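You operate a simulated robot arm through the tools that you are given. There is no shell and no other tool. Be economical: measure what you need, move in short steps, check, and stop when the job is done.

The job below is to be done with a simulated two-armed robot. You get a single attempt, and the scene is never put back.

## Task
Refill the cooling water up to the FULL line, then open the feed valve.
Fine: strainer drain tap closed and priming tap open first; hold the AIR button down while you pump the PRIME button; close the priming tap before the feed opens.
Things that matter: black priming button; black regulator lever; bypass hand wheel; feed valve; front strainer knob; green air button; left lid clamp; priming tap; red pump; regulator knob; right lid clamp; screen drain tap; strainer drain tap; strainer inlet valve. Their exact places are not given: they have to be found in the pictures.

It is judged by the outcome, as a careful person would: the job done as asked, and still so three seconds after it is handed in. It fails if anything else is knocked over, pushed out of place, dropped, spilled or broken.

## Robot
Two 7-joint arms with two-finger parallel grippers on one trunk, on a base that drives. Base frame: it is fixed to the floor where the robot stands at the start and does not move with it; the origin is under the middle of the robot, x ahead of it, y to its left, z up. Readings come in m, degrees, newtons and seconds.
The left shoulder is at the start at [0.07, 0.163, 1.045], the right one opposite. With the tool pointing down near the work surface each hand reaches from about 0.38 to 0.88 m from the robot's upright axis, wherever it stands, measured 20 degrees to its own side. Places, roughly: black priming button [0.9, 0.2, 0.9]; black regulator lever [1.1, 0.4, 1.1]; bypass hand wheel [1.1, 0, 1.4]; feed valve [1.1, -0.9, 1.3]; front strainer knob [0.8, 0, 1]; green air button [0.9, 0.5, 0.9]; left lid clamp [0.9, -0.5, 1]; priming tap [0.7, 0.3, 0.7]; red pump [-0.2, 3.3, 1.1]; regulator knob [1.1, 0.4, 1.2]; right lid clamp [0.9, -0.8, 1]; screen drain tap [0.7, -0.7, 0.7]; strainer drain tap [0.7, 0, 0.7]; strainer inlet valve [1.1, -0.3, 1.2]; strainer outlet valve [1.1, 0.2, 1.2]. Payload 3.43 kg a hand.
Tool frame (each hand has its own): the origin (TCP) lies between the finger pads and is the grasp point; the fingertips stand 0.034 m ahead of it; z points along the fingers, y is the line along which they close. Largest opening 0.128 m; finger width 0.024, thickness 0.012; the body of the gripper, 0.048 by 0.13 m, starts 0.096 m behind the TCP.
Orientation is that of the tool frame in the base frame, as a unit quaternion [w, x, y, z]. With the fingers straight down and closing along the base's y, the tool's x points along the base's -x, its y along +y and its z along -z.

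## Interface
- The arms move only by the tool arm_command. It takes "left_motion", "right_motion" or both (then of equal length, played together; a hand with none holds still); each is a list that holds one entry, the list of rows, each a list of 7 numbers: the shift along the tool's x, y, z in units of 200 mm (1.0 is 200 mm), then the turn, a rotation vector about the tool's x, y, z in units of 90 degrees (1.0 is 90 degrees), then the finger opening in m, from 0 to 0.128. In form: [[[dx, dy, dz, ax, ay, az, claw], ...]]. A call has 1 to 10 rows; each row is the pose to reach, as a shift and turn from the pose commanded when the call began, along the tool's axes at that moment. A call with a number of a shift or a turn outside -1 to 1 is refused whole. A row lasts 0.2 s, in which the tool goes at most 0.05 m and 8.6 degrees; a call with a longer step from one row to the next is refused whole, and so is a gripper value outside its range. Where a pose cannot be reached the arm comes as near as it can. A force on the tool above 40 N (or 10 N above the force at the start of the call, whichever is more), or a blocked arm, ends the call early, and 0.2 s more pass. Each finger travels about 0.153 m/s and halts on what it meets, pressing with about 45 N; the grip force reading is that of the motor and also rises with nothing between the fingers. The clock runs only during rows and for 0.2 s after the last one: add rows that repeat a pose to give the fingers time. It gives the time, the measured TCP pose, the force on the tool (base axes), the opening and the grip force at its end, in the units of the frame above (readings bear some noise), with the torque about the TCP (base axes, N m) and any sound that the robot's microphone picked up, and new pictures: "pictures" is both (left out), scene, wrist or none (wrist: the cameras of the hands that moved).
- Cameras (640 x 400 px; columns grow to the right, rows downward): "scene" is now at [0.1397, 0.018, 1.3069]; the picture's right is [0.30, -0.95, 0.00], its down [-0.39, -0.12, -0.91] and it looks along [0.87, 0.27, -0.40] (base axes); focal length 241 px, centre (320, 200). "left" rides on the left gripper at [0.076, 0.011, -0.16] in its tool frame; the picture's right is [-0.15, 0.99, 0.00], its down [-0.88, -0.13, -0.46] and it looks along [-0.45, -0.07, 0.89] (tool axes); focal length 234 px, centre (320, 200). "right" rides on the right gripper at [0.076, -0.011, -0.16] in its tool frame; the picture's right is [0.15, 0.99, 0.00], its down [-0.88, 0.13, -0.46] and it looks along [-0.45, 0.07, 0.89] (tool axes); focal length 234 px, centre (320, 200).
- lift_body(by): slides the trunk up (or, below 0, down) by that many m; the arms and the scene camera ride with it, the base frame stays. It gives what a move gives, with no picture.
- drive_base(legs): drives the robot by 1 to 6 legs, each [ahead, left, turn to the left] in m, m and degrees, along the robot's own axes; the way and the turn of a leg run together, so that a leg with both is an arc; at most 1.5 m and 180 degrees a leg. The arms and the cameras ride along, it lands a little off, and it stops where it bumps. It gives what a move gives, and a new picture of the scene camera.
- head_to(pan, tilt): turns the head with the scene camera to pan (to the left, within 86 degrees either way) and tilt (down, from -29 to 69), counted from straight ahead of the robot. It gives what a move gives, and a new picture of the scene camera.
- pixel_to_xyz(camera, pixels): for up to 12 pixels [column, row] of the newest picture of that camera ("zoom" is the newest enlarged one), the place [x, y, z] in the base frame of the surface seen there, good to about 0.002 m, but the place of the scene camera against the robot may be out by one fixed shift of up to 0.025 m in any direction. It takes no simulated time.
- enlarge(camera, box): a new picture of the part [left, top, right, bottom] of that camera's present view, enlarged. It takes no simulated time.
- hand_in(): hands the job in; it is judged then, once.

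Keep the steps short. Do not move on a guess: measure, check each grasp and each placing, and mend mistakes. In all there are 80 turns and 260 pictures (those below and enlarged ones count). Leave the grippers open and the arms clear of the work at the hand-in unless told otherwise, and finish with a single line.

The tools are called after "Emit:" as a command line: name --argument value ..., lists and objects as JSON in quotes. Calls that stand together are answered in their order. arm_command: Moves the arms, as the interface text tells. Its arguments: {"type":"object","properties":{"left_motion":{"type":"array","items":{"type":"array","items":{"type":"array","items":{"type":"number"}}}},"right_motion":{"type":"array","items":{"type":"array","items":{"type":"array","items":{"type":"number"}}}},"pictures":{"type":"string","enum":["both","scene","wrist","none"]}},"required":[]} The other tools are called the same way: lift_body (by) slides the trunk up or down; drive_base (legs) drives the base; head_to (pan, tilt) turns the head that bears the scene camera; pixel_to_xyz (camera, pixels) gives the place of the surface under pixels of a picture; enlarge (camera, box) takes an enlarged picture of a part of a camera's view; hand_in () hands the job in.

At the start:

```text
t: 0.0
left_eef_pos: [0.5704, 0.4632, 1.2703]
left_tool_rot: [0.001, 0.0, 1.0, 0.0]
left_force: [-0.4, 0.0, -0.2]
left_moment: [0.01, 0.01, 0.01]
left_gripper_width: 0.1277
left_gripper_force: 0.0
right_eef_pos: [0.5926, -0.1219, 1.2403]
right_tool_rot: [0.001, 0.0, 1.0, 0.0]
right_force: [-0.3, -0.5, -0.6]
right_moment: [0.02, 0.02, -0.01]
right_gripper_width: 0.1282
right_gripper_force: 0.1
trunk travel left (down, up): [-0.525, 0.415]
robot x, y, heading: [0.0009, 0.0017, -0.2]
head pan, tilt: [17.4, 23.8]
```

scene: 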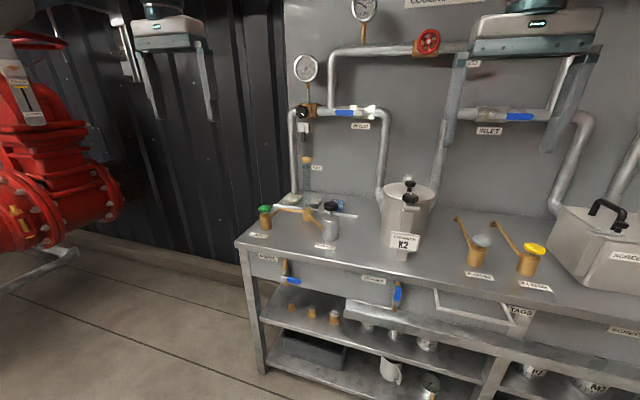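
right: 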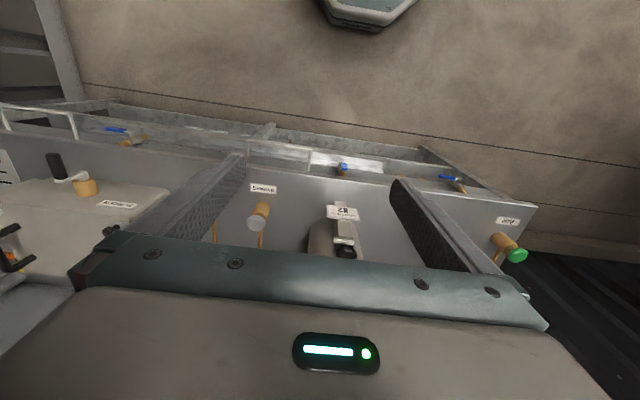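
left: 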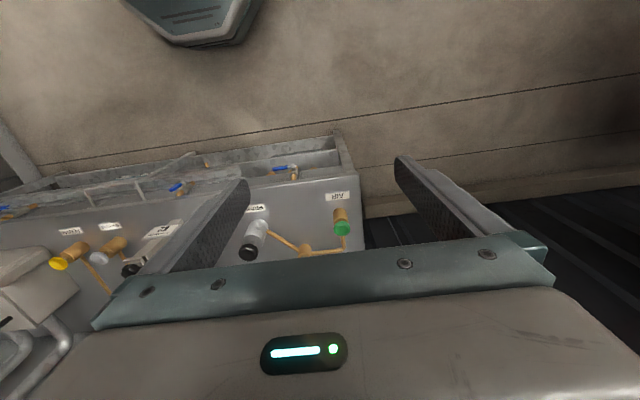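

I see the bench with the green button, black button, the blue taps under the front edge and labels. I'll enlarge these areas to read them.

Emit:
enlarge --camera "scene" --box '[230, 140, 430, 300]'

Emit:
enlarge --camera "scene" --box '[280, 40, 400, 220]'

Emit:
enlarge --camera "scene" --box '[430, 180, 640, 350]'

Emit:
head_to --pan -35 --tilt 15

```text
2.50 times, centred on (330, 220) of scene
```

zoom: 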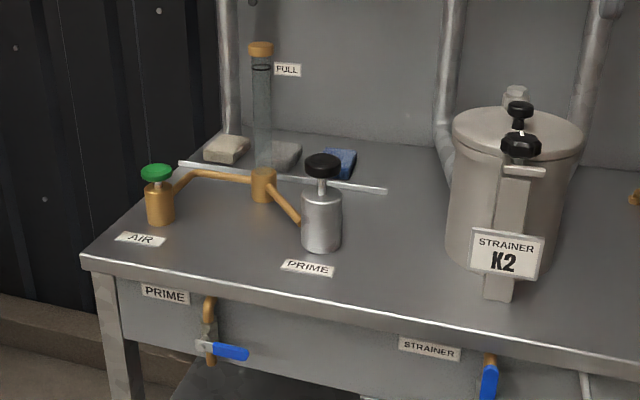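

```text
2.22 times, centred on (340, 130) of scene
```

zoom: 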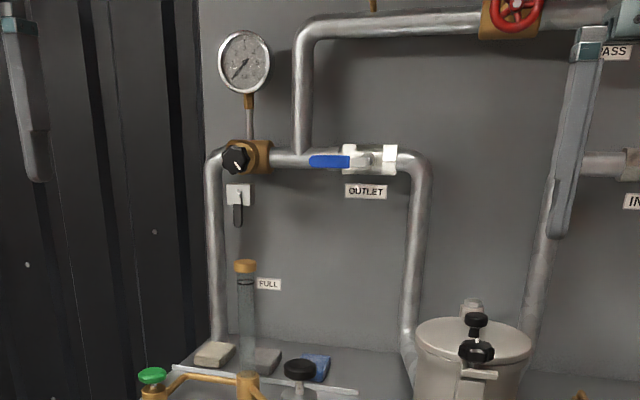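

```text
2.35 times, centred on (535, 265) of scene
```

zoom: 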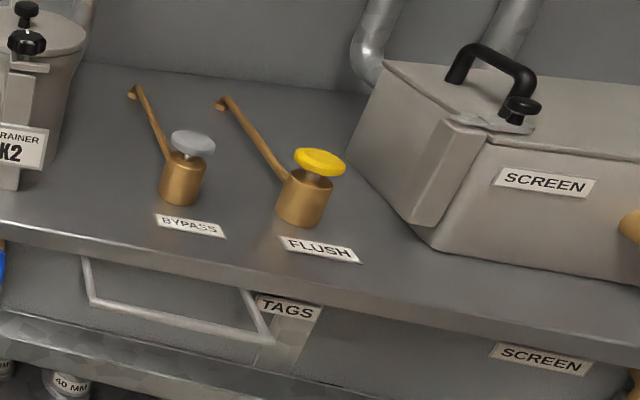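

```text
t: 1.2
left_eef_pos: [0.571, 0.4623, 1.2703]
left_tool_rot: [0.0, 0.0, 1.0, 0.0]
left_force: [-0.2, 0.2, 0.1]
left_moment: [0.02, 0.0, -0.02]
left_gripper_width: 0.1279
left_gripper_force: 0.1
right_eef_pos: [0.5922, -0.1216, 1.2415]
right_tool_rot: [0.0, 0.0, 1.0, 0.0]
right_force: [-0.4, -0.6, 0.6]
right_moment: [-0.01, -0.01, 0.0]
right_gripper_width: 0.1279
right_gripper_force: 0.0
trunk travel left (down, up): [-0.525, 0.415]
robot x, y, heading: [-0.0048, -0.0034, -0.2]
head pan, tilt: [-35.0, 15.0]
```

scene: 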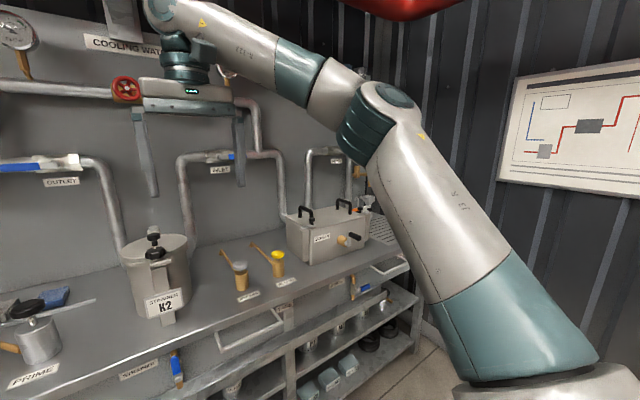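

I'll look at the feed valve side, the sign and the diagram.

Emit:
enlarge --camera "scene" --box '[500, 50, 640, 210]'

Emit:
enlarge --camera "scene" --box '[180, 90, 420, 310]'

Emit:
enlarge --camera "scene" --box '[100, 300, 300, 400]'

Emit:
head_to --pan -15 --tilt -10

```text
2.50 times, centred on (570, 130) of scene
```

zoom: 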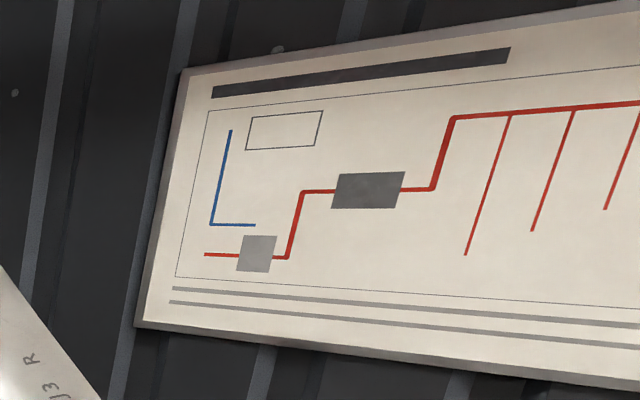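

```text
1.82 times, centred on (300, 200) of scene
```

zoom: 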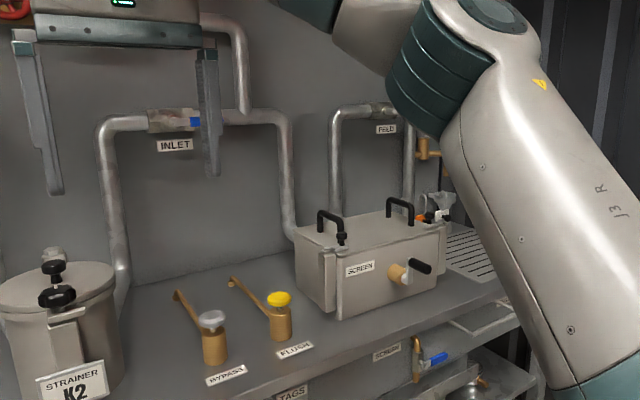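

```text
3.20 times, centred on (200, 350) of scene
```

zoom: 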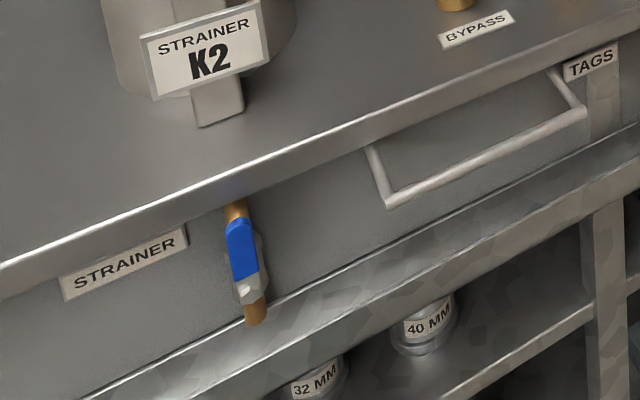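

```text
t: 2.1
left_eef_pos: [0.5722, 0.4621, 1.2703]
left_tool_rot: [0.0, 0.0, 1.0, 0.0]
left_force: [-0.6, -0.2, -0.1]
left_moment: [-0.01, -0.05, -0.04]
left_gripper_width: 0.128
left_gripper_force: 0.2
right_eef_pos: [0.593, -0.1219, 1.241]
right_tool_rot: [0.0, 0.0, 1.0, -0.001]
right_force: [0.6, -0.3, 0.0]
right_moment: [-0.02, -0.03, 0.03]
right_gripper_width: 0.1279
right_gripper_force: 0.1
trunk travel left (down, up): [-0.525, 0.415]
robot x, y, heading: [0.0001, 0.0009, -0.1]
head pan, tilt: [-15.0, -10.0]
```

scene: 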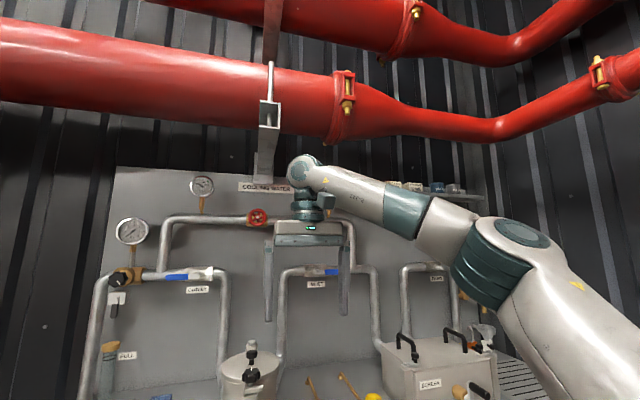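

Next I look closely at the left end for measurements.

Emit:
head_to --pan 15 --tilt 35

Emit:
enlarge --camera "scene" --box '[220, 60, 440, 260]'

```text
t: 3.2
left_eef_pos: [0.5721, 0.4611, 1.2707]
left_tool_rot: [-0.001, -0.001, 1.0, 0.0]
left_force: [0.4, 0.3, -0.4]
left_moment: [-0.01, 0.02, -0.02]
left_gripper_width: 0.128
left_gripper_force: 0.0
right_eef_pos: [0.5928, -0.1228, 1.2417]
right_tool_rot: [0.0, 0.0, 1.0, 0.0]
right_force: [0.7, -0.3, -0.4]
right_moment: [0.02, 0.02, -0.03]
right_gripper_width: 0.128
right_gripper_force: 0.1
trunk travel left (down, up): [-0.525, 0.415]
robot x, y, heading: [-0.0037, -0.0008, -0.1]
head pan, tilt: [15.0, 35.0]
```

scene: 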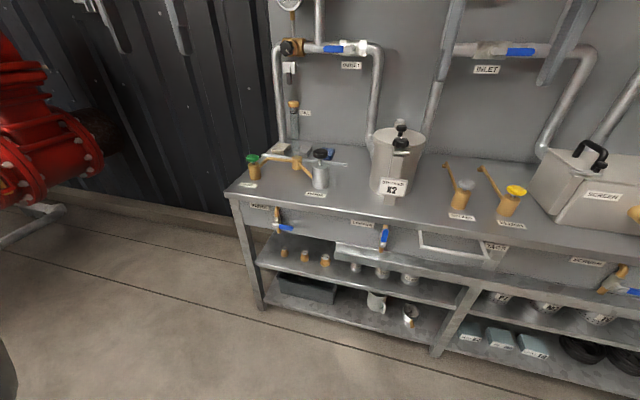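

```text
2.00 times, centred on (330, 160) of scene
```

zoom: 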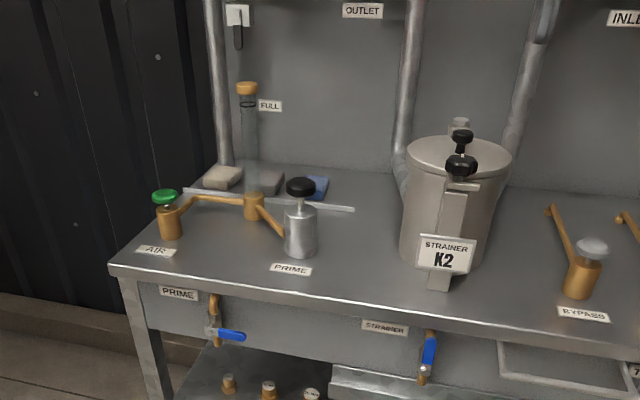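

Emit:
pixel_to_xyz --camera "zoom" --pixels '[[165, 193], [300, 185], [300, 245], [232, 335], [211, 332], [429, 347], [424, 370], [247, 105], [250, 180], [110, 268], [214, 300], [430, 330]]'

Emit:
enlarge --camera "scene" --box '[240, 190, 320, 250]'

Emit:
enlarge --camera "scene" --box '[345, 210, 425, 270]'

```text
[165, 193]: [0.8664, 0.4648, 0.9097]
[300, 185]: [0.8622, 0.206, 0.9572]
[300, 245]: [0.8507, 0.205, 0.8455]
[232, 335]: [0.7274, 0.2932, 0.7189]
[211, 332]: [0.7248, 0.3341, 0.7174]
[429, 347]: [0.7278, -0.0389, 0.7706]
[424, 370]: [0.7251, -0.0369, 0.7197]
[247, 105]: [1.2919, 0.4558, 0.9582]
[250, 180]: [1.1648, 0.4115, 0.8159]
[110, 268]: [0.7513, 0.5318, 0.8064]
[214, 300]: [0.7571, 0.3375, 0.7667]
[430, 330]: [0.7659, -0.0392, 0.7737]
```

```text
6.67 times, centred on (280, 220) of scene
```

zoom: 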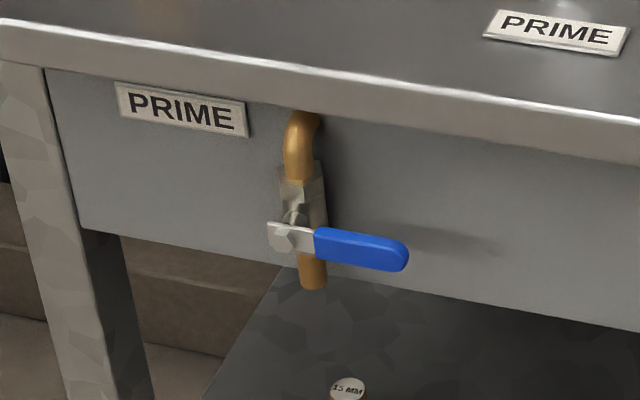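

```text
6.67 times, centred on (385, 240) of scene
```

zoom: 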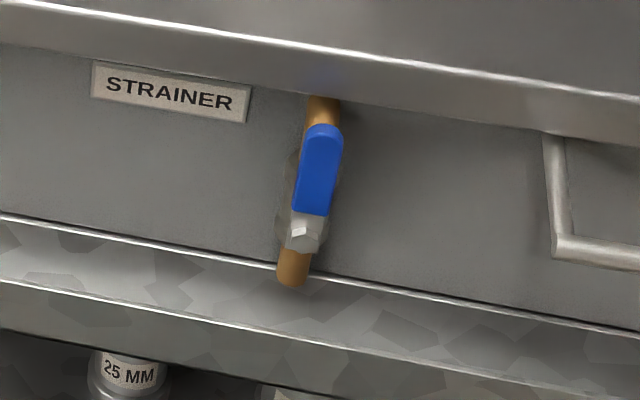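

The strainer drain's handle lies along its pipe, so it's open. The prime handle lies across its pipe, so it's closed. I'll turn both hands to point forward and lower them in front of the taps, staying about 0.15 m off.

Emit:
arm_command --left_motion '[[[0, -0.085, 0.1, 0, -0.094, 0, 0.128], [0, -0.17, 0.2, 0, -0.188, 0, 0.128], [0, -0.255, 0.3, 0, -0.282, 0, 0.128], [0, -0.34, 0.4, 0, -0.376, 0, 0.128], [0, -0.425, 0.5, 0, -0.47, 0, 0.128], [0, -0.51, 0.6, 0, -0.564, 0, 0.128], [0, -0.595, 0.7, 0, -0.658, 0, 0.128], [0, -0.68, 0.8, 0, -0.752, 0, 0.128], [0, -0.765, 0.9, 0, -0.846, 0, 0.128], [0, -0.85, 1.0, 0, -0.94, 0, 0.128]]]' --right_motion '[[[0.01, 0.04, 0.1, 0, -0.094, 0, 0.128], [0.02, 0.08, 0.2, 0, -0.188, 0, 0.128], [0.03, 0.12, 0.3, 0, -0.282, 0, 0.128], [0.04, 0.16, 0.4, 0, -0.376, 0, 0.128], [0.05, 0.2, 0.5, 0, -0.47, 0, 0.128], [0.06, 0.24, 0.6, 0, -0.564, 0, 0.128], [0.07, 0.28, 0.7, 0, -0.658, 0, 0.128], [0.08, 0.32, 0.8, 0, -0.752, 0, 0.128], [0.09, 0.36, 0.9, 0, -0.846, 0, 0.128], [0.1, 0.4, 1.0, 0, -0.94, 0, 0.128]]]' --pictures "scene"

```text
t: 5.4
left_eef_pos: [0.6081, 0.3017, 1.0755]
left_tool_rot: [0.672, -0.001, 0.74, -0.002]
left_force: [-0.6, 0.2, -0.4]
left_moment: [-0.05, 0.01, -0.01]
left_gripper_width: 0.1279
left_gripper_force: 0.2
left hand out of reach, approached as far as the arm can: row 9, 10
right_eef_pos: [0.5715, -0.0396, 1.0392]
right_tool_rot: [0.673, -0.001, 0.74, 0.0]
right_force: [-0.1, 0.4, 0.3]
right_moment: [0.01, 0.01, -0.07]
right_gripper_width: 0.128
right_gripper_force: 0.1
trunk travel left (down, up): [-0.525, 0.415]
robot x, y, heading: [0.0009, 0.0009, 0.1]
head pan, tilt: [15.0, 35.0]
```

scene: 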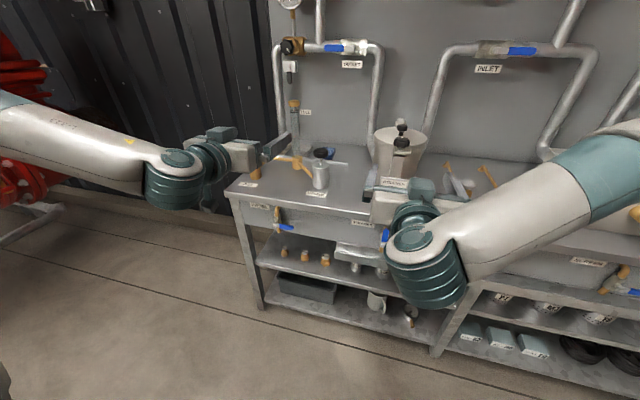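

Right hand points forward; the left is a little off its target but fine. I'll lower the trunk 0.32 m to bring both hands to tap height.

Emit:
lift_body --by -0.32

Emit:
arm_command --left_motion '[[[0, 0, 0.0, 0, -0.0, 0, 0.128]]]' --right_motion '[[[0, 0, 0.0, 0, -0.0, 0, 0.128]]]'

```text
t: 8.6
left_eef_pos: [0.6067, 0.3002, 0.7565]
left_tool_rot: [0.673, 0.001, 0.74, -0.001]
left_force: [-0.1, -0.3, -0.5]
left_moment: [-0.01, -0.05, 0.0]
left_gripper_width: 0.1279
left_gripper_force: 0.2
right_eef_pos: [0.5695, -0.0403, 0.7226]
right_tool_rot: [0.673, 0.0, 0.739, 0.0]
right_force: [-0.3, 0.3, -0.1]
right_moment: [-0.03, -0.02, 0.01]
right_gripper_width: 0.128
right_gripper_force: 0.0
trunk travel left (down, up): [-0.205, 0.735]
robot x, y, heading: [0.0028, -0.0021, 0.1]
head pan, tilt: [15.0, 35.0]
```

```text
t: 9.0
left_eef_pos: [0.6071, 0.3013, 0.7579]
left_tool_rot: [0.673, 0.0, 0.74, 0.0]
left_force: [0.3, 0.0, -0.3]
left_moment: [0.03, -0.01, 0.0]
left_gripper_width: 0.1281
left_gripper_force: 0.1
right_eef_pos: [0.5707, -0.0411, 0.7207]
right_tool_rot: [0.673, 0.0, 0.739, 0.0]
right_force: [0.2, -0.2, -0.2]
right_moment: [0.02, 0.02, -0.01]
right_gripper_width: 0.1279
right_gripper_force: 0.0
trunk travel left (down, up): [-0.205, 0.735]
robot x, y, heading: [0.0024, 0.0011, 0.1]
head pan, tilt: [15.0, 35.0]
```

scene: 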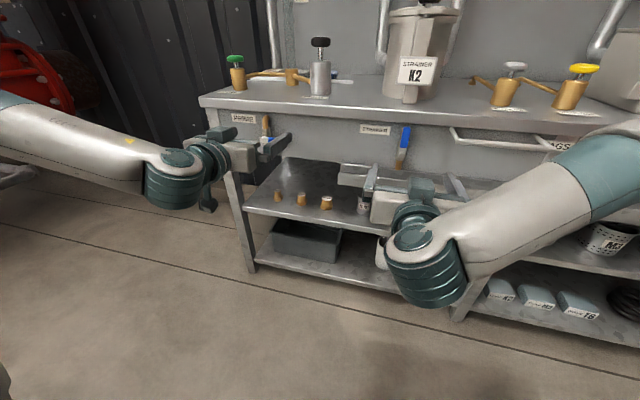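
right: 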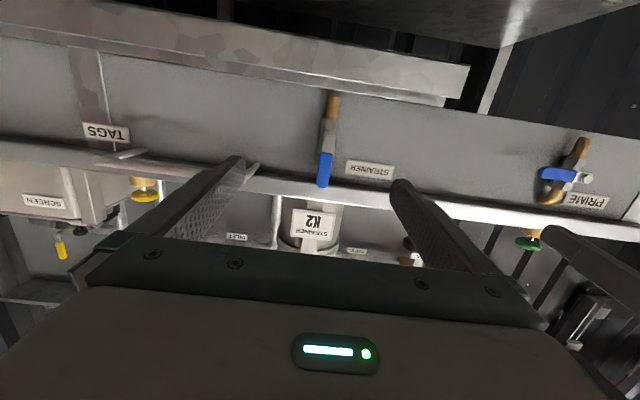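
left: 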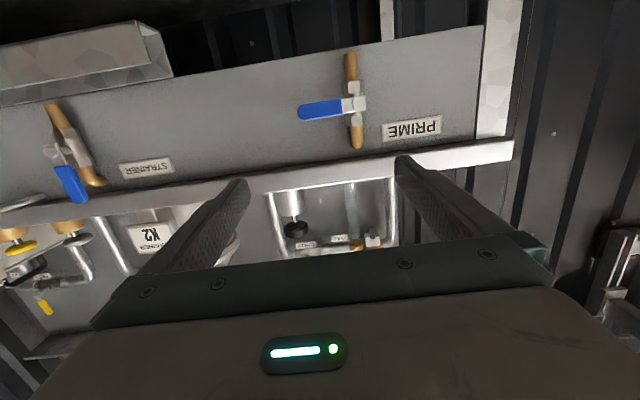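

The wrist views (upside down) show both taps clearly. I'll measure them there.

Emit:
pixel_to_xyz --camera "right" --pixels '[[325, 155], [324, 185], [326, 145], [331, 115], [333, 100], [280, 130], [345, 190]]'

Emit:
pixel_to_xyz --camera "left" --pixels '[[303, 112], [320, 109], [340, 106], [355, 105], [364, 104], [351, 60], [357, 143], [270, 130], [320, 170]]'

Emit:
enlarge --camera "right" --box '[280, 70, 380, 220]'

Emit:
enlarge --camera "left" --box '[280, 40, 400, 170]'

```text
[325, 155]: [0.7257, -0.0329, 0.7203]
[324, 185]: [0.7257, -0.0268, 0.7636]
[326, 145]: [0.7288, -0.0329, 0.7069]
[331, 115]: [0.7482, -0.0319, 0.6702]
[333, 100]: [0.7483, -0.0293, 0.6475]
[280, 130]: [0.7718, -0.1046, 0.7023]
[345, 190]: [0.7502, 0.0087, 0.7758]
```

```text
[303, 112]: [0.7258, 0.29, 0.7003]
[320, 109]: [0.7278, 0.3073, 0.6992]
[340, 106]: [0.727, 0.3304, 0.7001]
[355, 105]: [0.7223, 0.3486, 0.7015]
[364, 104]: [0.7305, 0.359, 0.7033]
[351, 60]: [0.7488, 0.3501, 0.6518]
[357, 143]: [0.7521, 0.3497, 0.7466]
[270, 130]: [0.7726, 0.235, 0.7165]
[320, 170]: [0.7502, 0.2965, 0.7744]
```

```text
2.67 times, centred on (330, 145) of right
```

zoom: 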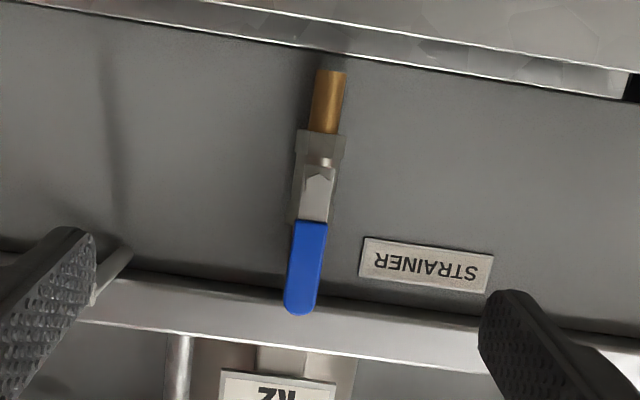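

```text
3.08 times, centred on (340, 105) of left
```

zoom: 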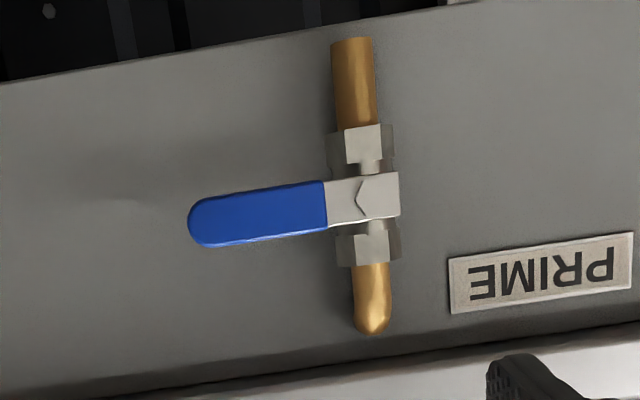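

Pivots measured: strainer (y −0.031, z 0.70, handle up to z 0.767) and prime (y 0.351, z 0.70, handle toward −y to 0.283), both with handle fronts at x≈0.726. I'll level both hands and bring the right one in front of the strainer handle.

Emit:
arm_command --right_motion '[[[-0.05, 0.015, 0.11, 0, -0.02, 0, 0.1], [-0.1, 0.03, 0.22, 0, -0.04, 0, 0.08], [-0.152, 0.05, 0.332, 0, -0.06, 0, 0.06], [-0.152, 0.05, 0.332, 0, -0.06, 0, 0.06]]]' --left_motion '[[[0, 0, 0, 0, -0.02, 0, 0.1], [0, 0, 0, 0, -0.04, 0, 0.08], [0, 0, 0, 0, -0.06, 0, 0.06], [0, 0, 0, 0, -0.06, 0, 0.06]]]' --pictures "wrist"

```text
t: 10.0
left_eef_pos: [0.6097, 0.3006, 0.7572]
left_tool_rot: [0.707, 0.001, 0.707, 0.0]
left_force: [-0.6, -0.3, 0.2]
left_moment: [0.01, 0.0, -0.01]
left_gripper_width: 0.0601
left_gripper_force: 0.1
left hand out of reach, approached as far as the arm can: row 3, 4
right_eef_pos: [0.6401, -0.0313, 0.7434]
right_tool_rot: [0.707, 0.001, 0.707, 0.0]
right_force: [-0.8, 0.0, 0.3]
right_moment: [-0.01, 0.02, 0.02]
right_gripper_width: 0.0599
right_gripper_force: 0.1
trunk travel left (down, up): [-0.205, 0.735]
robot x, y, heading: [-0.0013, 0.0003, -0.0]
head pan, tilt: [15.0, 35.0]
```

right: 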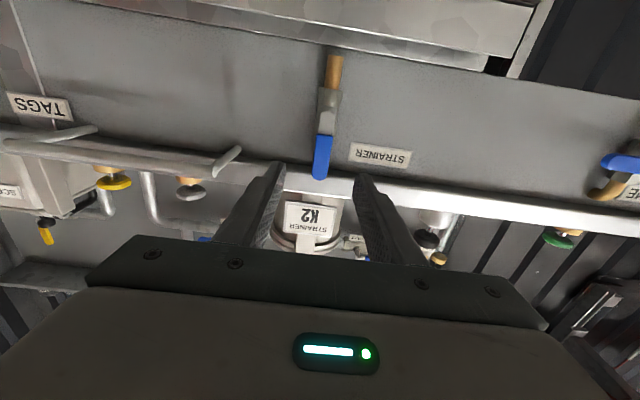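
left: 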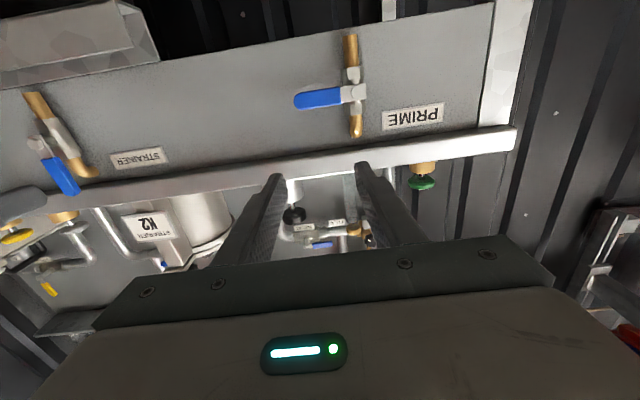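

Right hand is centred on the handle. I'll advance 72 mm and close on it; meanwhile the left rolls 90° and goes to the prime handle's height.

Emit:
arm_command --right_motion '[[[0, 0, 0.18, 0, 0, 0, 0.06], [0, 0, 0.36, 0, 0, 0, 0.06], [0, 0, 0.36, 0, 0, 0, 0.06], [0, 0, 0.36, 0, 0, 0, 0.03], [0, 0, 0.36, 0, 0, 0, 0.015], [0, 0, 0.36, 0, 0, 0, 0], [0, 0, 0.36, 0, 0, 0, 0], [0, 0, 0.36, 0, 0, 0, 0], [0, 0, 0.36, 0, 0, 0, 0], [0, 0, 0.36, 0, 0, 0, 0]]]' --left_motion '[[[0.03, 0, 0.02, 0, 0, 0.094, 0.06], [0.06, 0, 0.04, 0, 0, 0.188, 0.06], [0.09, 0, 0.06, 0, 0, 0.282, 0.06], [0.12, 0.0, 0.08, 0, 0, 0.376, 0.06], [0.15, 0, 0.1, 0, 0, 0.47, 0.06], [0.18, 0, 0.12, 0, 0, 0.564, 0.06], [0.21, 0.01, 0.14, 0, 0, 0.658, 0.06], [0.24, 0.02, 0.16, 0, 0, 0.752, 0.06], [0.27, 0.025, 0.18, 0, 0, 0.846, 0.06], [0.285, 0.03, 0.2, 0, 0, 0.94, 0.06]]]'

```text
t: 12.2
left_eef_pos: [0.6485, 0.3099, 0.6993]
left_tool_rot: [0.523, 0.476, 0.523, 0.476]
left_force: [0.4, -0.9, 0.5]
left_moment: [0.01, 0.0, -0.02]
left_gripper_width: 0.0602
left_gripper_force: 0.0
right_eef_pos: [0.7092, -0.0292, 0.7418]
right_tool_rot: [0.707, -0.001, 0.707, 0.0]
right_force: [7.4, 10.3, 3.3]
right_moment: [0.7, -0.07, 0.49]
right_gripper_width: 0.0255
right_gripper_force: 44.8
trunk travel left (down, up): [-0.205, 0.735]
robot x, y, heading: [-0.0024, 0.0023, -0.1]
head pan, tilt: [15.0, 35.0]
```

scene: 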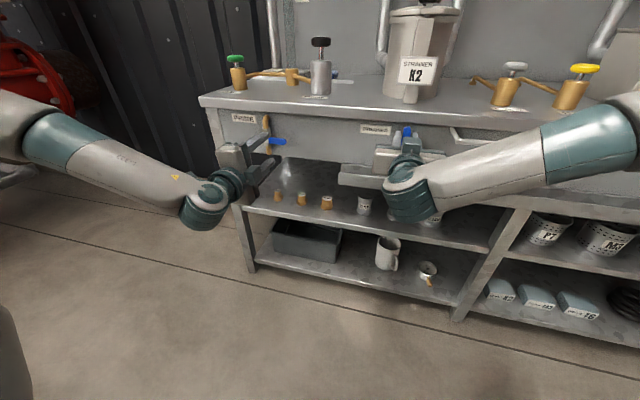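
right: 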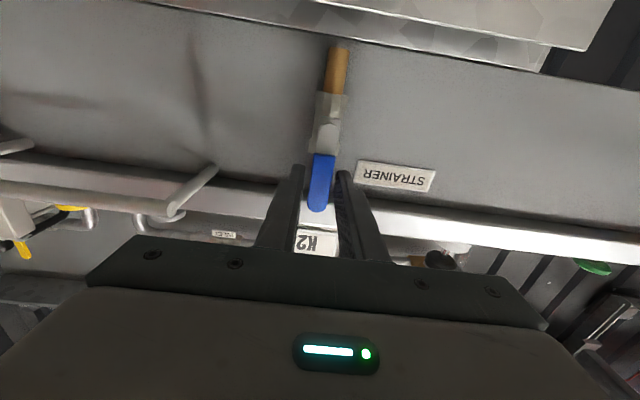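
left: 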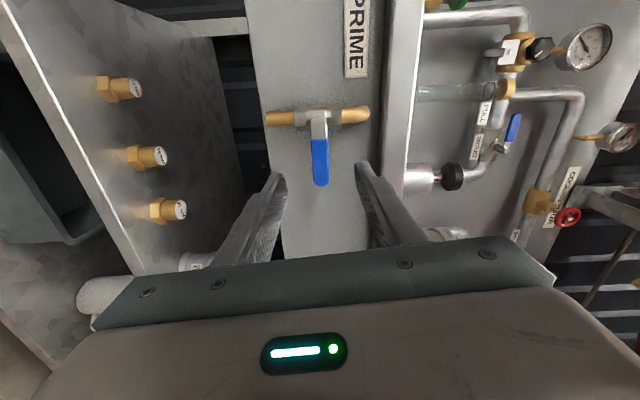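

Gripped at 25 mm opening, wider than I expected. I'll look closer.

Emit:
enlarge --camera "right" --box '[260, 90, 400, 270]'

Emit:
pixel_to_xyz --camera "right" --pixels '[[312, 165], [320, 165], [330, 165], [334, 165], [318, 205], [328, 130], [335, 80], [343, 190]]'

```text
2.22 times, centred on (330, 180) of right
```

zoom: 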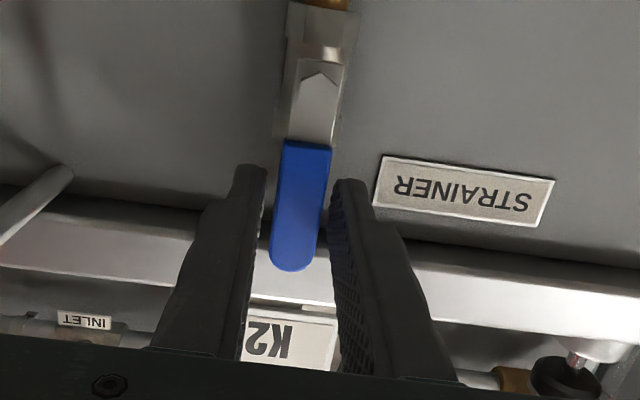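

```text
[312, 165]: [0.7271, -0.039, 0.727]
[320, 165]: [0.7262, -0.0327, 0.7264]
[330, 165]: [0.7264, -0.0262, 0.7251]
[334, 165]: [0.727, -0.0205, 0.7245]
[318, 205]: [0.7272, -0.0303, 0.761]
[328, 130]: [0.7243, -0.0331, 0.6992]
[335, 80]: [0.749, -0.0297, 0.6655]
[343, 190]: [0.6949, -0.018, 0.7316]
```

The handle sits between the pads. I'll swing it 85° to the right (−y) around the pivot.

Emit:
arm_command --right_motion '[[[0.0023, -0.031, 0, 0, 0, 0.0944, 0], [0.009, -0.0614, 0, 0, 0, 0.1889, 0], [0.0205, -0.0904, 0, 0, 0, 0.2833, 0], [0.036, -0.1174, 0, 0, 0, 0.3778, 0], [0.0552, -0.1419, 0, 0, 0, 0.4722, 0], [0.0778, -0.1632, 0, 0, 0, 0.5667, 0], [0.1034, -0.1809, 0, 0, 0, 0.6611, 0], [0.1313, -0.1947, 0, 0, 0, 0.7556, 0], [0.161, -0.2042, 0, 0, 0, 0.85, 0], [0.1917, -0.2092, 0, 0, 0, 0.9444, 0]]]' --pictures "wrist"

```text
t: 12.7
left_eef_pos: [0.6483, 0.3125, 0.6991]
left_tool_rot: [0.521, 0.475, 0.524, 0.477]
left_force: [0.3, 0.2, 0.6]
left_moment: [0.02, 0.01, -0.01]
left_gripper_width: 0.0601
left_gripper_force: 0.1
right_eef_pos: [0.7096, -0.0305, 0.741]
right_tool_rot: [0.7, 0.068, 0.706, 0.083]
right_force: [10.9, 7.7, -1.5]
right_moment: [-1.67, -0.03, 0.81]
right_gripper_width: 0.0315
right_gripper_force: 44.9
trunk travel left (down, up): [-0.205, 0.735]
robot x, y, heading: [-0.0014, 0.0008, 0.2]
head pan, tilt: [15.0, 35.0]
stopped in row 2 (right hand): the force on the tool passed its limit (the readings are from after the stop); the commanded pose is now the measured one
```

right: 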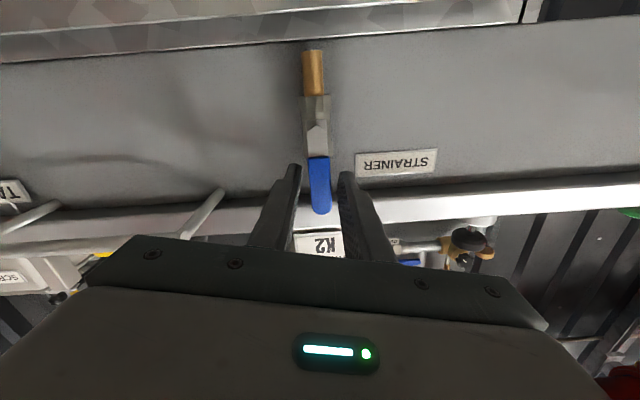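

The handle stayed put and the fingers spread, so the tips are gripping the fixed tap body behind the handle. I'll open, undo the roll, back off 10 mm and close again.

Emit:
arm_command --right_motion '[[[0, 0, 0, 0, 0, 0, 0.05], [0, 0, 0, 0, 0, 0, 0.05], [0, 0, -0.05, 0, 0, -0.068, 0.05], [0, 0, -0.05, 0, 0, -0.136, 0.05], [0, 0, -0.05, 0, 0, -0.136, 0.03], [0, 0, -0.05, 0, 0, -0.136, 0.01], [0, 0, -0.05, 0, 0, -0.136, 0], [0, 0, -0.05, 0, 0, -0.136, 0], [0, 0, -0.05, 0, 0, -0.136, 0]]]' --pictures "wrist"

```text
t: 14.7
left_eef_pos: [0.649, 0.3115, 0.6997]
left_tool_rot: [0.522, 0.475, 0.524, 0.477]
left_force: [-0.6, -0.7, -0.1]
left_moment: [0.03, 0.0, 0.01]
left_gripper_width: 0.0602
left_gripper_force: 0.1
right_eef_pos: [0.6996, -0.0304, 0.7426]
right_tool_rot: [0.705, -0.006, 0.709, 0.009]
right_force: [1.5, 18.7, -0.1]
right_moment: [0.77, -0.07, 0.36]
right_gripper_width: 0.0174
right_gripper_force: 44.8
trunk travel left (down, up): [-0.205, 0.735]
robot x, y, heading: [-0.0053, -0.0024, -0.2]
head pan, tilt: [15.0, 35.0]
```

right: 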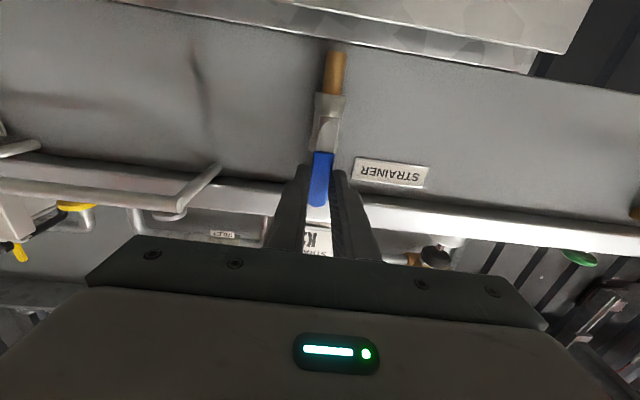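

Now the opening is 17 mm, on the handle only. I'll swing it again.

Emit:
arm_command --right_motion '[[[0.0023, -0.031, 0, 0, 0, 0.0944, 0], [0.009, -0.0614, 0, 0, 0, 0.1889, 0], [0.0205, -0.0904, 0, 0, 0, 0.2833, 0], [0.036, -0.1174, 0, 0, 0, 0.3778, 0], [0.0552, -0.1419, 0, 0, 0, 0.4722, 0], [0.0778, -0.1632, 0, 0, 0, 0.5667, 0], [0.1034, -0.1809, 0, 0, 0, 0.6611, 0], [0.1313, -0.1947, 0, 0, 0, 0.7556, 0], [0.161, -0.2042, 0, 0, 0, 0.85, 0], [0.1917, -0.2092, 0, 0, 0, 0.9444, 0]]]' --pictures "wrist"

```text
t: 16.9
left_eef_pos: [0.6475, 0.3111, 0.7007]
left_tool_rot: [0.523, 0.474, 0.524, 0.477]
left_force: [0.1, -0.3, 0.0]
left_moment: [0.02, 0.03, -0.01]
left_gripper_width: 0.0599
left_gripper_force: 0.1
right_eef_pos: [0.6993, -0.0734, 0.7018]
right_tool_rot: [0.515, 0.475, 0.525, 0.483]
right_force: [-12.2, 20.5, -0.8]
right_moment: [0.11, 0.02, 0.92]
right_gripper_width: 0.0179
right_gripper_force: 44.5
trunk travel left (down, up): [-0.205, 0.735]
robot x, y, heading: [0.0006, -0.0006, 0.0]
head pan, tilt: [15.0, 35.0]
```

right: 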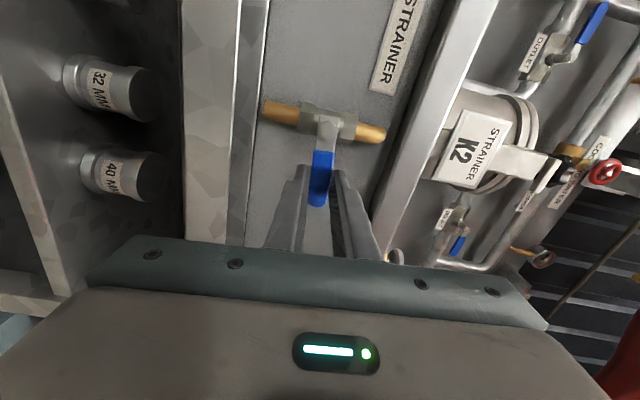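

The handle is now across its pipe. I'll finish the last few degrees and release; the left meanwhile advances onto the prime handle and closes.

Emit:
arm_command --right_motion '[[[0, -0.012, 0, 0, 0, 0.04, 0], [0, -0.025, 0, 0, 0, 0.085, 0], [0, -0.025, 0, 0, 0, 0.085, 0], [0, -0.022, 0, 0, 0, 0.075, 0.05], [0, -0.022, 0, 0, 0, 0.075, 0.05], [0, -0.022, 0, 0, 0, 0.075, 0.05], [0, -0.022, -0.2, 0, 0, 0.075, 0.05], [0, -0.022, -0.4, 0, 0, 0.075, 0.05], [0, -0.022, -0.4, 0, 0, 0.075, 0.05]]]' --left_motion '[[[0, 0, 0.08, 0, 0, 0.06, 0.06], [0, 0, 0.16, 0, 0, 0.06, 0.06], [0, 0, 0.245, 0, 0, 0.06, 0.06], [0, 0, 0.245, 0, 0, 0.06, 0.06], [0, 0, 0.245, 0, 0, 0.06, 0.03], [0, 0, 0.245, 0, 0, 0.06, 0.01], [0, 0, 0.245, 0, 0, 0.06, 0], [0, 0, 0.245, 0, 0, 0.06, 0], [0, 0, 0.245, 0, 0, 0.06, 0]]]' --pictures "wrist"

```text
t: 18.9
left_eef_pos: [0.6982, 0.3106, 0.6999]
left_tool_rot: [0.498, 0.5, 0.501, 0.501]
left_force: [5.2, -5.4, -4.5]
left_moment: [-0.37, 0.0, -0.29]
left_gripper_width: 0.0174
left_gripper_force: 45.1
right_eef_pos: [0.6223, -0.076, 0.6981]
right_tool_rot: [0.487, 0.505, 0.496, 0.511]
right_force: [-0.5, -0.6, 0.2]
right_moment: [-0.02, -0.01, 0.0]
right_gripper_width: 0.0499
right_gripper_force: 0.1
trunk travel left (down, up): [-0.205, 0.735]
robot x, y, heading: [-0.0008, 0.0011, 0.4]
head pan, tilt: [15.0, 35.0]
```

right: 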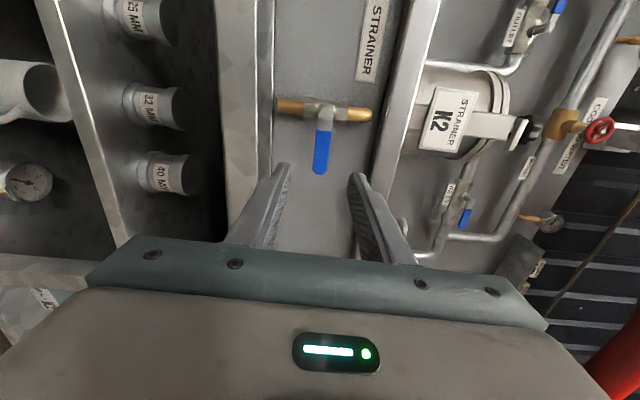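
left: 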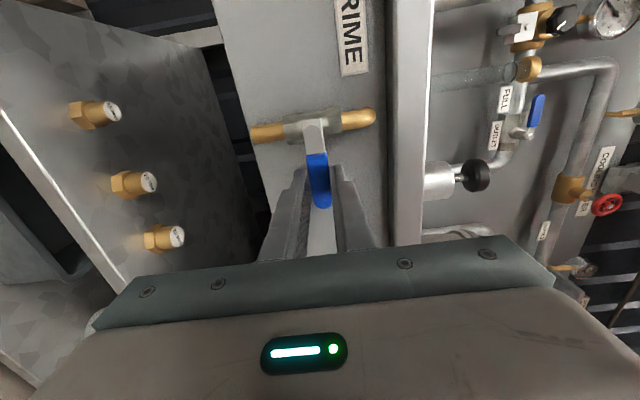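

Strainer tap is closed (handle across the pipe). The left holds the prime handle (17 mm). I'll swing it up, open.

Emit:
arm_command --left_motion '[[[0.0023, 0.031, 0, 0, 0, -0.0944, 0], [0.009, 0.06, 0, 0, 0, -0.1889, 0], [0.02, 0.0884, 0, 0, 0, -0.2833, 0], [0.035, 0.1148, 0, 0, 0, -0.3778, 0], [0.054, 0.1387, 0, 0, 0, -0.4722, 0], [0.076, 0.1595, 0, 0, 0, -0.5667, 0], [0.101, 0.1769, 0, 0, 0, -0.6611, 0], [0.1283, 0.1903, 0, 0, 0, -0.7556, 0], [0.1573, 0.1995, 0, 0, 0, -0.85, 0], [0.1873, 0.2045, 0, 0, 0, -0.9444, 0]]]' --pictures "wrist"

```text
t: 21.1
left_eef_pos: [0.6986, 0.346, 0.7407]
left_tool_rot: [0.706, 0.03, 0.707, 0.031]
left_force: [8.1, -15.7, -5.4]
left_moment: [-0.77, -0.71, -0.59]
left_gripper_width: 0.0176
left_gripper_force: 44.8
right_eef_pos: [0.622, -0.077, 0.6983]
right_tool_rot: [0.485, 0.507, 0.496, 0.511]
right_force: [0.6, -0.3, 1.1]
right_moment: [0.01, 0.01, 0.02]
right_gripper_width: 0.0503
right_gripper_force: 0.1
trunk travel left (down, up): [-0.205, 0.735]
robot x, y, heading: [-0.0004, -0.0015, 0.3]
head pan, tilt: [15.0, 35.0]
```

left: 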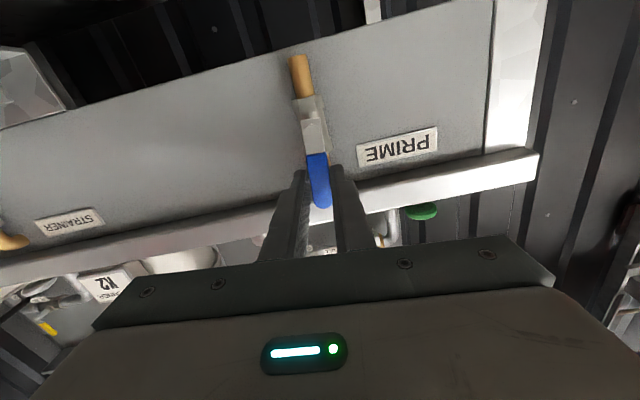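

It turned. I'll finish the last degrees, release and back off.

Emit:
arm_command --left_motion '[[[0, 0.013, 0, 0, 0, -0.04, 0], [0, 0.025, 0, 0, 0, -0.085, 0], [0, 0.025, 0, 0, 0, -0.085, 0], [0, 0.022, 0, 0, 0, -0.065, 0.05], [0, 0.022, 0, 0, 0, -0.065, 0.05], [0, 0.022, 0, 0, 0, -0.065, 0.05], [0, 0.022, -0.2, 0, 0, -0.065, 0.05], [0, 0.022, -0.4, 0, 0, -0.065, 0.05], [0, 0.022, -0.45, 0, 0, -0.065, 0.05]]]' --pictures "wrist"

```text
t: 23.1
left_eef_pos: [0.6074, 0.3523, 0.7415]
left_tool_rot: [0.707, -0.007, 0.707, -0.003]
left_force: [-0.6, -0.1, -0.2]
left_moment: [-0.02, 0.03, 0.02]
left_gripper_width: 0.0502
left_gripper_force: 0.0
right_eef_pos: [0.6227, -0.0766, 0.7007]
right_tool_rot: [0.486, 0.506, 0.496, 0.511]
right_force: [-0.5, -0.6, 0.4]
right_moment: [-0.02, -0.01, 0.02]
right_gripper_width: 0.0501
right_gripper_force: 0.0
trunk travel left (down, up): [-0.205, 0.735]
robot x, y, heading: [-0.0005, -0.0007, 0.1]
head pan, tilt: [15.0, 35.0]
```

left: 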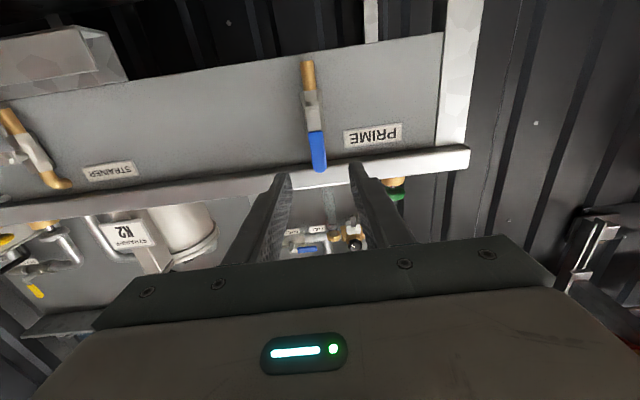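

Priming tap is open (handle up the pipe). Next I raise the trunk back and shift the base 0.2 m left so both hands reach the buttons.

Emit:
lift_body --by 0.36

Emit:
drive_base --legs '[[0, 0.22, 0]]'

```text
t: 26.6
left_eef_pos: [0.608, 0.3519, 1.101]
left_tool_rot: [0.707, -0.006, 0.707, -0.004]
left_force: [0.0, -0.1, 0.3]
left_moment: [0.03, 0.02, 0.01]
left_gripper_width: 0.0498
left_gripper_force: 0.1
right_eef_pos: [0.6216, -0.0772, 1.0596]
right_tool_rot: [0.487, 0.506, 0.496, 0.511]
right_force: [0.3, 0.2, -0.3]
right_moment: [0.02, -0.03, 0.0]
right_gripper_width: 0.0501
right_gripper_force: 0.0
trunk travel left (down, up): [-0.565, 0.375]
robot x, y, heading: [-0.0012, 0.0, 0.1]
head pan, tilt: [15.0, 35.0]
```

```text
t: 28.3
left_eef_pos: [0.6041, 0.5787, 1.1019]
left_tool_rot: [0.707, -0.008, 0.707, -0.001]
left_force: [0.0, 0.3, -0.2]
left_moment: [0.01, -0.04, -0.01]
left_gripper_width: 0.0502
left_gripper_force: 0.1
right_eef_pos: [0.621, 0.1491, 1.0605]
right_tool_rot: [0.485, 0.505, 0.497, 0.512]
right_force: [-0.5, 0.2, -0.8]
right_moment: [0.01, 0.02, -0.04]
right_gripper_width: 0.0501
right_gripper_force: 0.0
trunk travel left (down, up): [-0.565, 0.375]
robot x, y, heading: [-0.0049, 0.2242, 0.6]
head pan, tilt: [15.0, 35.0]
```

scene: 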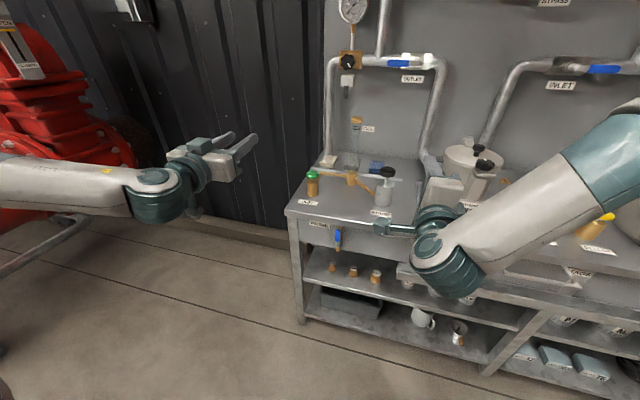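

Now the right hand rolls back level, and the left pitches down 45°, closes and moves toward the AIR button.

Emit:
arm_command --left_motion '[[[0, -0.05, 0.05, 0, 0.05, 0, 0.03], [0, -0.1, 0.1, 0, 0.1, 0, 0.01], [0, -0.15, 0.15, 0, 0.15, 0, 0], [0, -0.2, 0.2, 0, 0.2, 0, 0], [0, -0.25, 0.25, 0, 0.25, 0, 0], [0, -0.3, 0.3, 0, 0.3, 0, 0], [0, -0.35, 0.35, 0, 0.35, 0, 0], [0, -0.4, 0.4, 0, 0.4, 0, 0], [0, -0.45, 0.45, 0, 0.45, 0, 0], [0, -0.5, 0.5, 0, 0.5, 0, 0]]]' --right_motion '[[[0.03, 0.04, 0, 0, 0, -0.095, 0.03], [0.06, 0.08, 0, 0, 0, -0.19, 0.01], [0.09, 0.12, 0, 0, 0, -0.285, 0], [0.12, 0.16, 0, 0, 0, -0.38, 0], [0.15, 0.2, 0, 0, 0, -0.475, 0], [0.18, 0.24, 0, 0, 0, -0.57, 0], [0.21, 0.28, 0, 0, 0, -0.665, 0], [0.24, 0.32, 0, 0, 0, -0.76, 0], [0.27, 0.36, 0, 0, 0, -0.855, 0], [0.3, 0.4, 0, 0, 0, -0.95, 0]]]'

```text
t: 30.5
left_eef_pos: [0.706, 0.4816, 1.1039]
left_tool_rot: [0.382, -0.007, 0.924, -0.004]
left_force: [-0.4, 0.0, -0.5]
left_moment: [-0.01, -0.01, 0.03]
left_gripper_width: 0.0
left_gripper_force: 32.8
right_eef_pos: [0.6214, 0.2066, 1.1405]
right_tool_rot: [0.704, 0.032, 0.708, 0.045]
right_force: [0.6, -0.4, 0.8]
right_moment: [0.04, -0.02, 0.01]
right_gripper_width: 0.0001
right_gripper_force: 33.2
trunk travel left (down, up): [-0.565, 0.375]
robot x, y, heading: [-0.0037, 0.2241, 0.7]
head pan, tilt: [15.0, 35.0]
```

scene: 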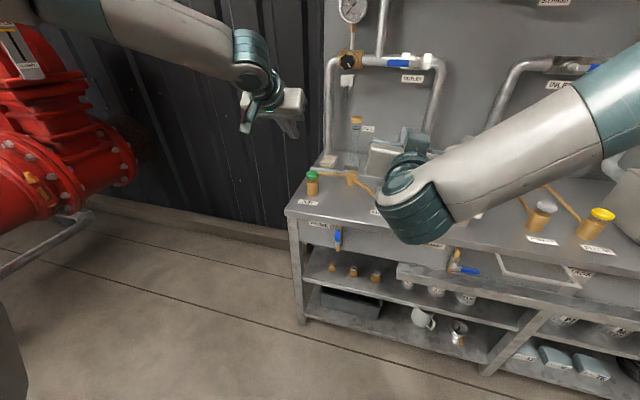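
right: 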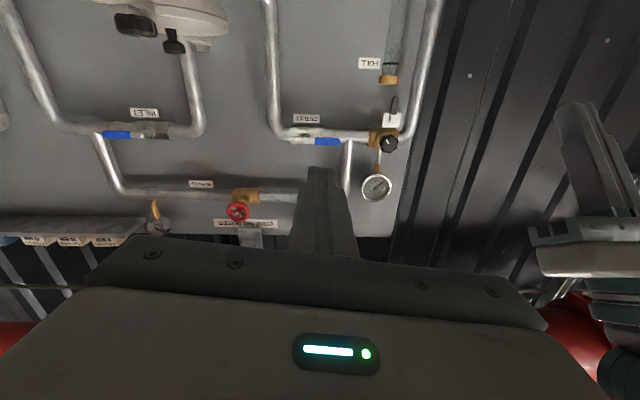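
left: 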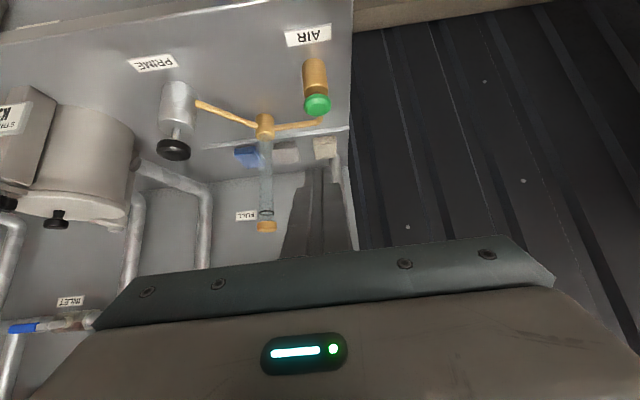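

The left camera sees both buttons and the level glass. I'll measure them.

Emit:
pixel_to_xyz --camera "left" --pixels '[[317, 98], [317, 107], [173, 150], [178, 105], [266, 213], [266, 226], [264, 180], [314, 70], [160, 143], [187, 150], [306, 105], [329, 105]]'

Emit:
enlarge --camera "left" --box '[140, 30, 360, 240]'

```text
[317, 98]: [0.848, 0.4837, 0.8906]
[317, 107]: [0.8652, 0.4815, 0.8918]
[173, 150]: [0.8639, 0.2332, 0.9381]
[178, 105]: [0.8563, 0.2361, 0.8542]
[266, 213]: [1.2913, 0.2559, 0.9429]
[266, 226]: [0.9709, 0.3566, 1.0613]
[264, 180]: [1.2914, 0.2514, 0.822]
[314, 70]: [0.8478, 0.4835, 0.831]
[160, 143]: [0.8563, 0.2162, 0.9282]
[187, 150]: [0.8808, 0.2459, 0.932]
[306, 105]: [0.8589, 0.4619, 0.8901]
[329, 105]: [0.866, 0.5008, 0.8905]
```

```text
1.90 times, centred on (250, 135) of left
```

zoom: 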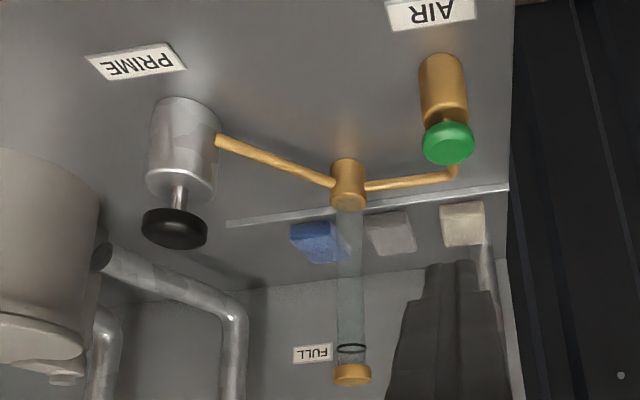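

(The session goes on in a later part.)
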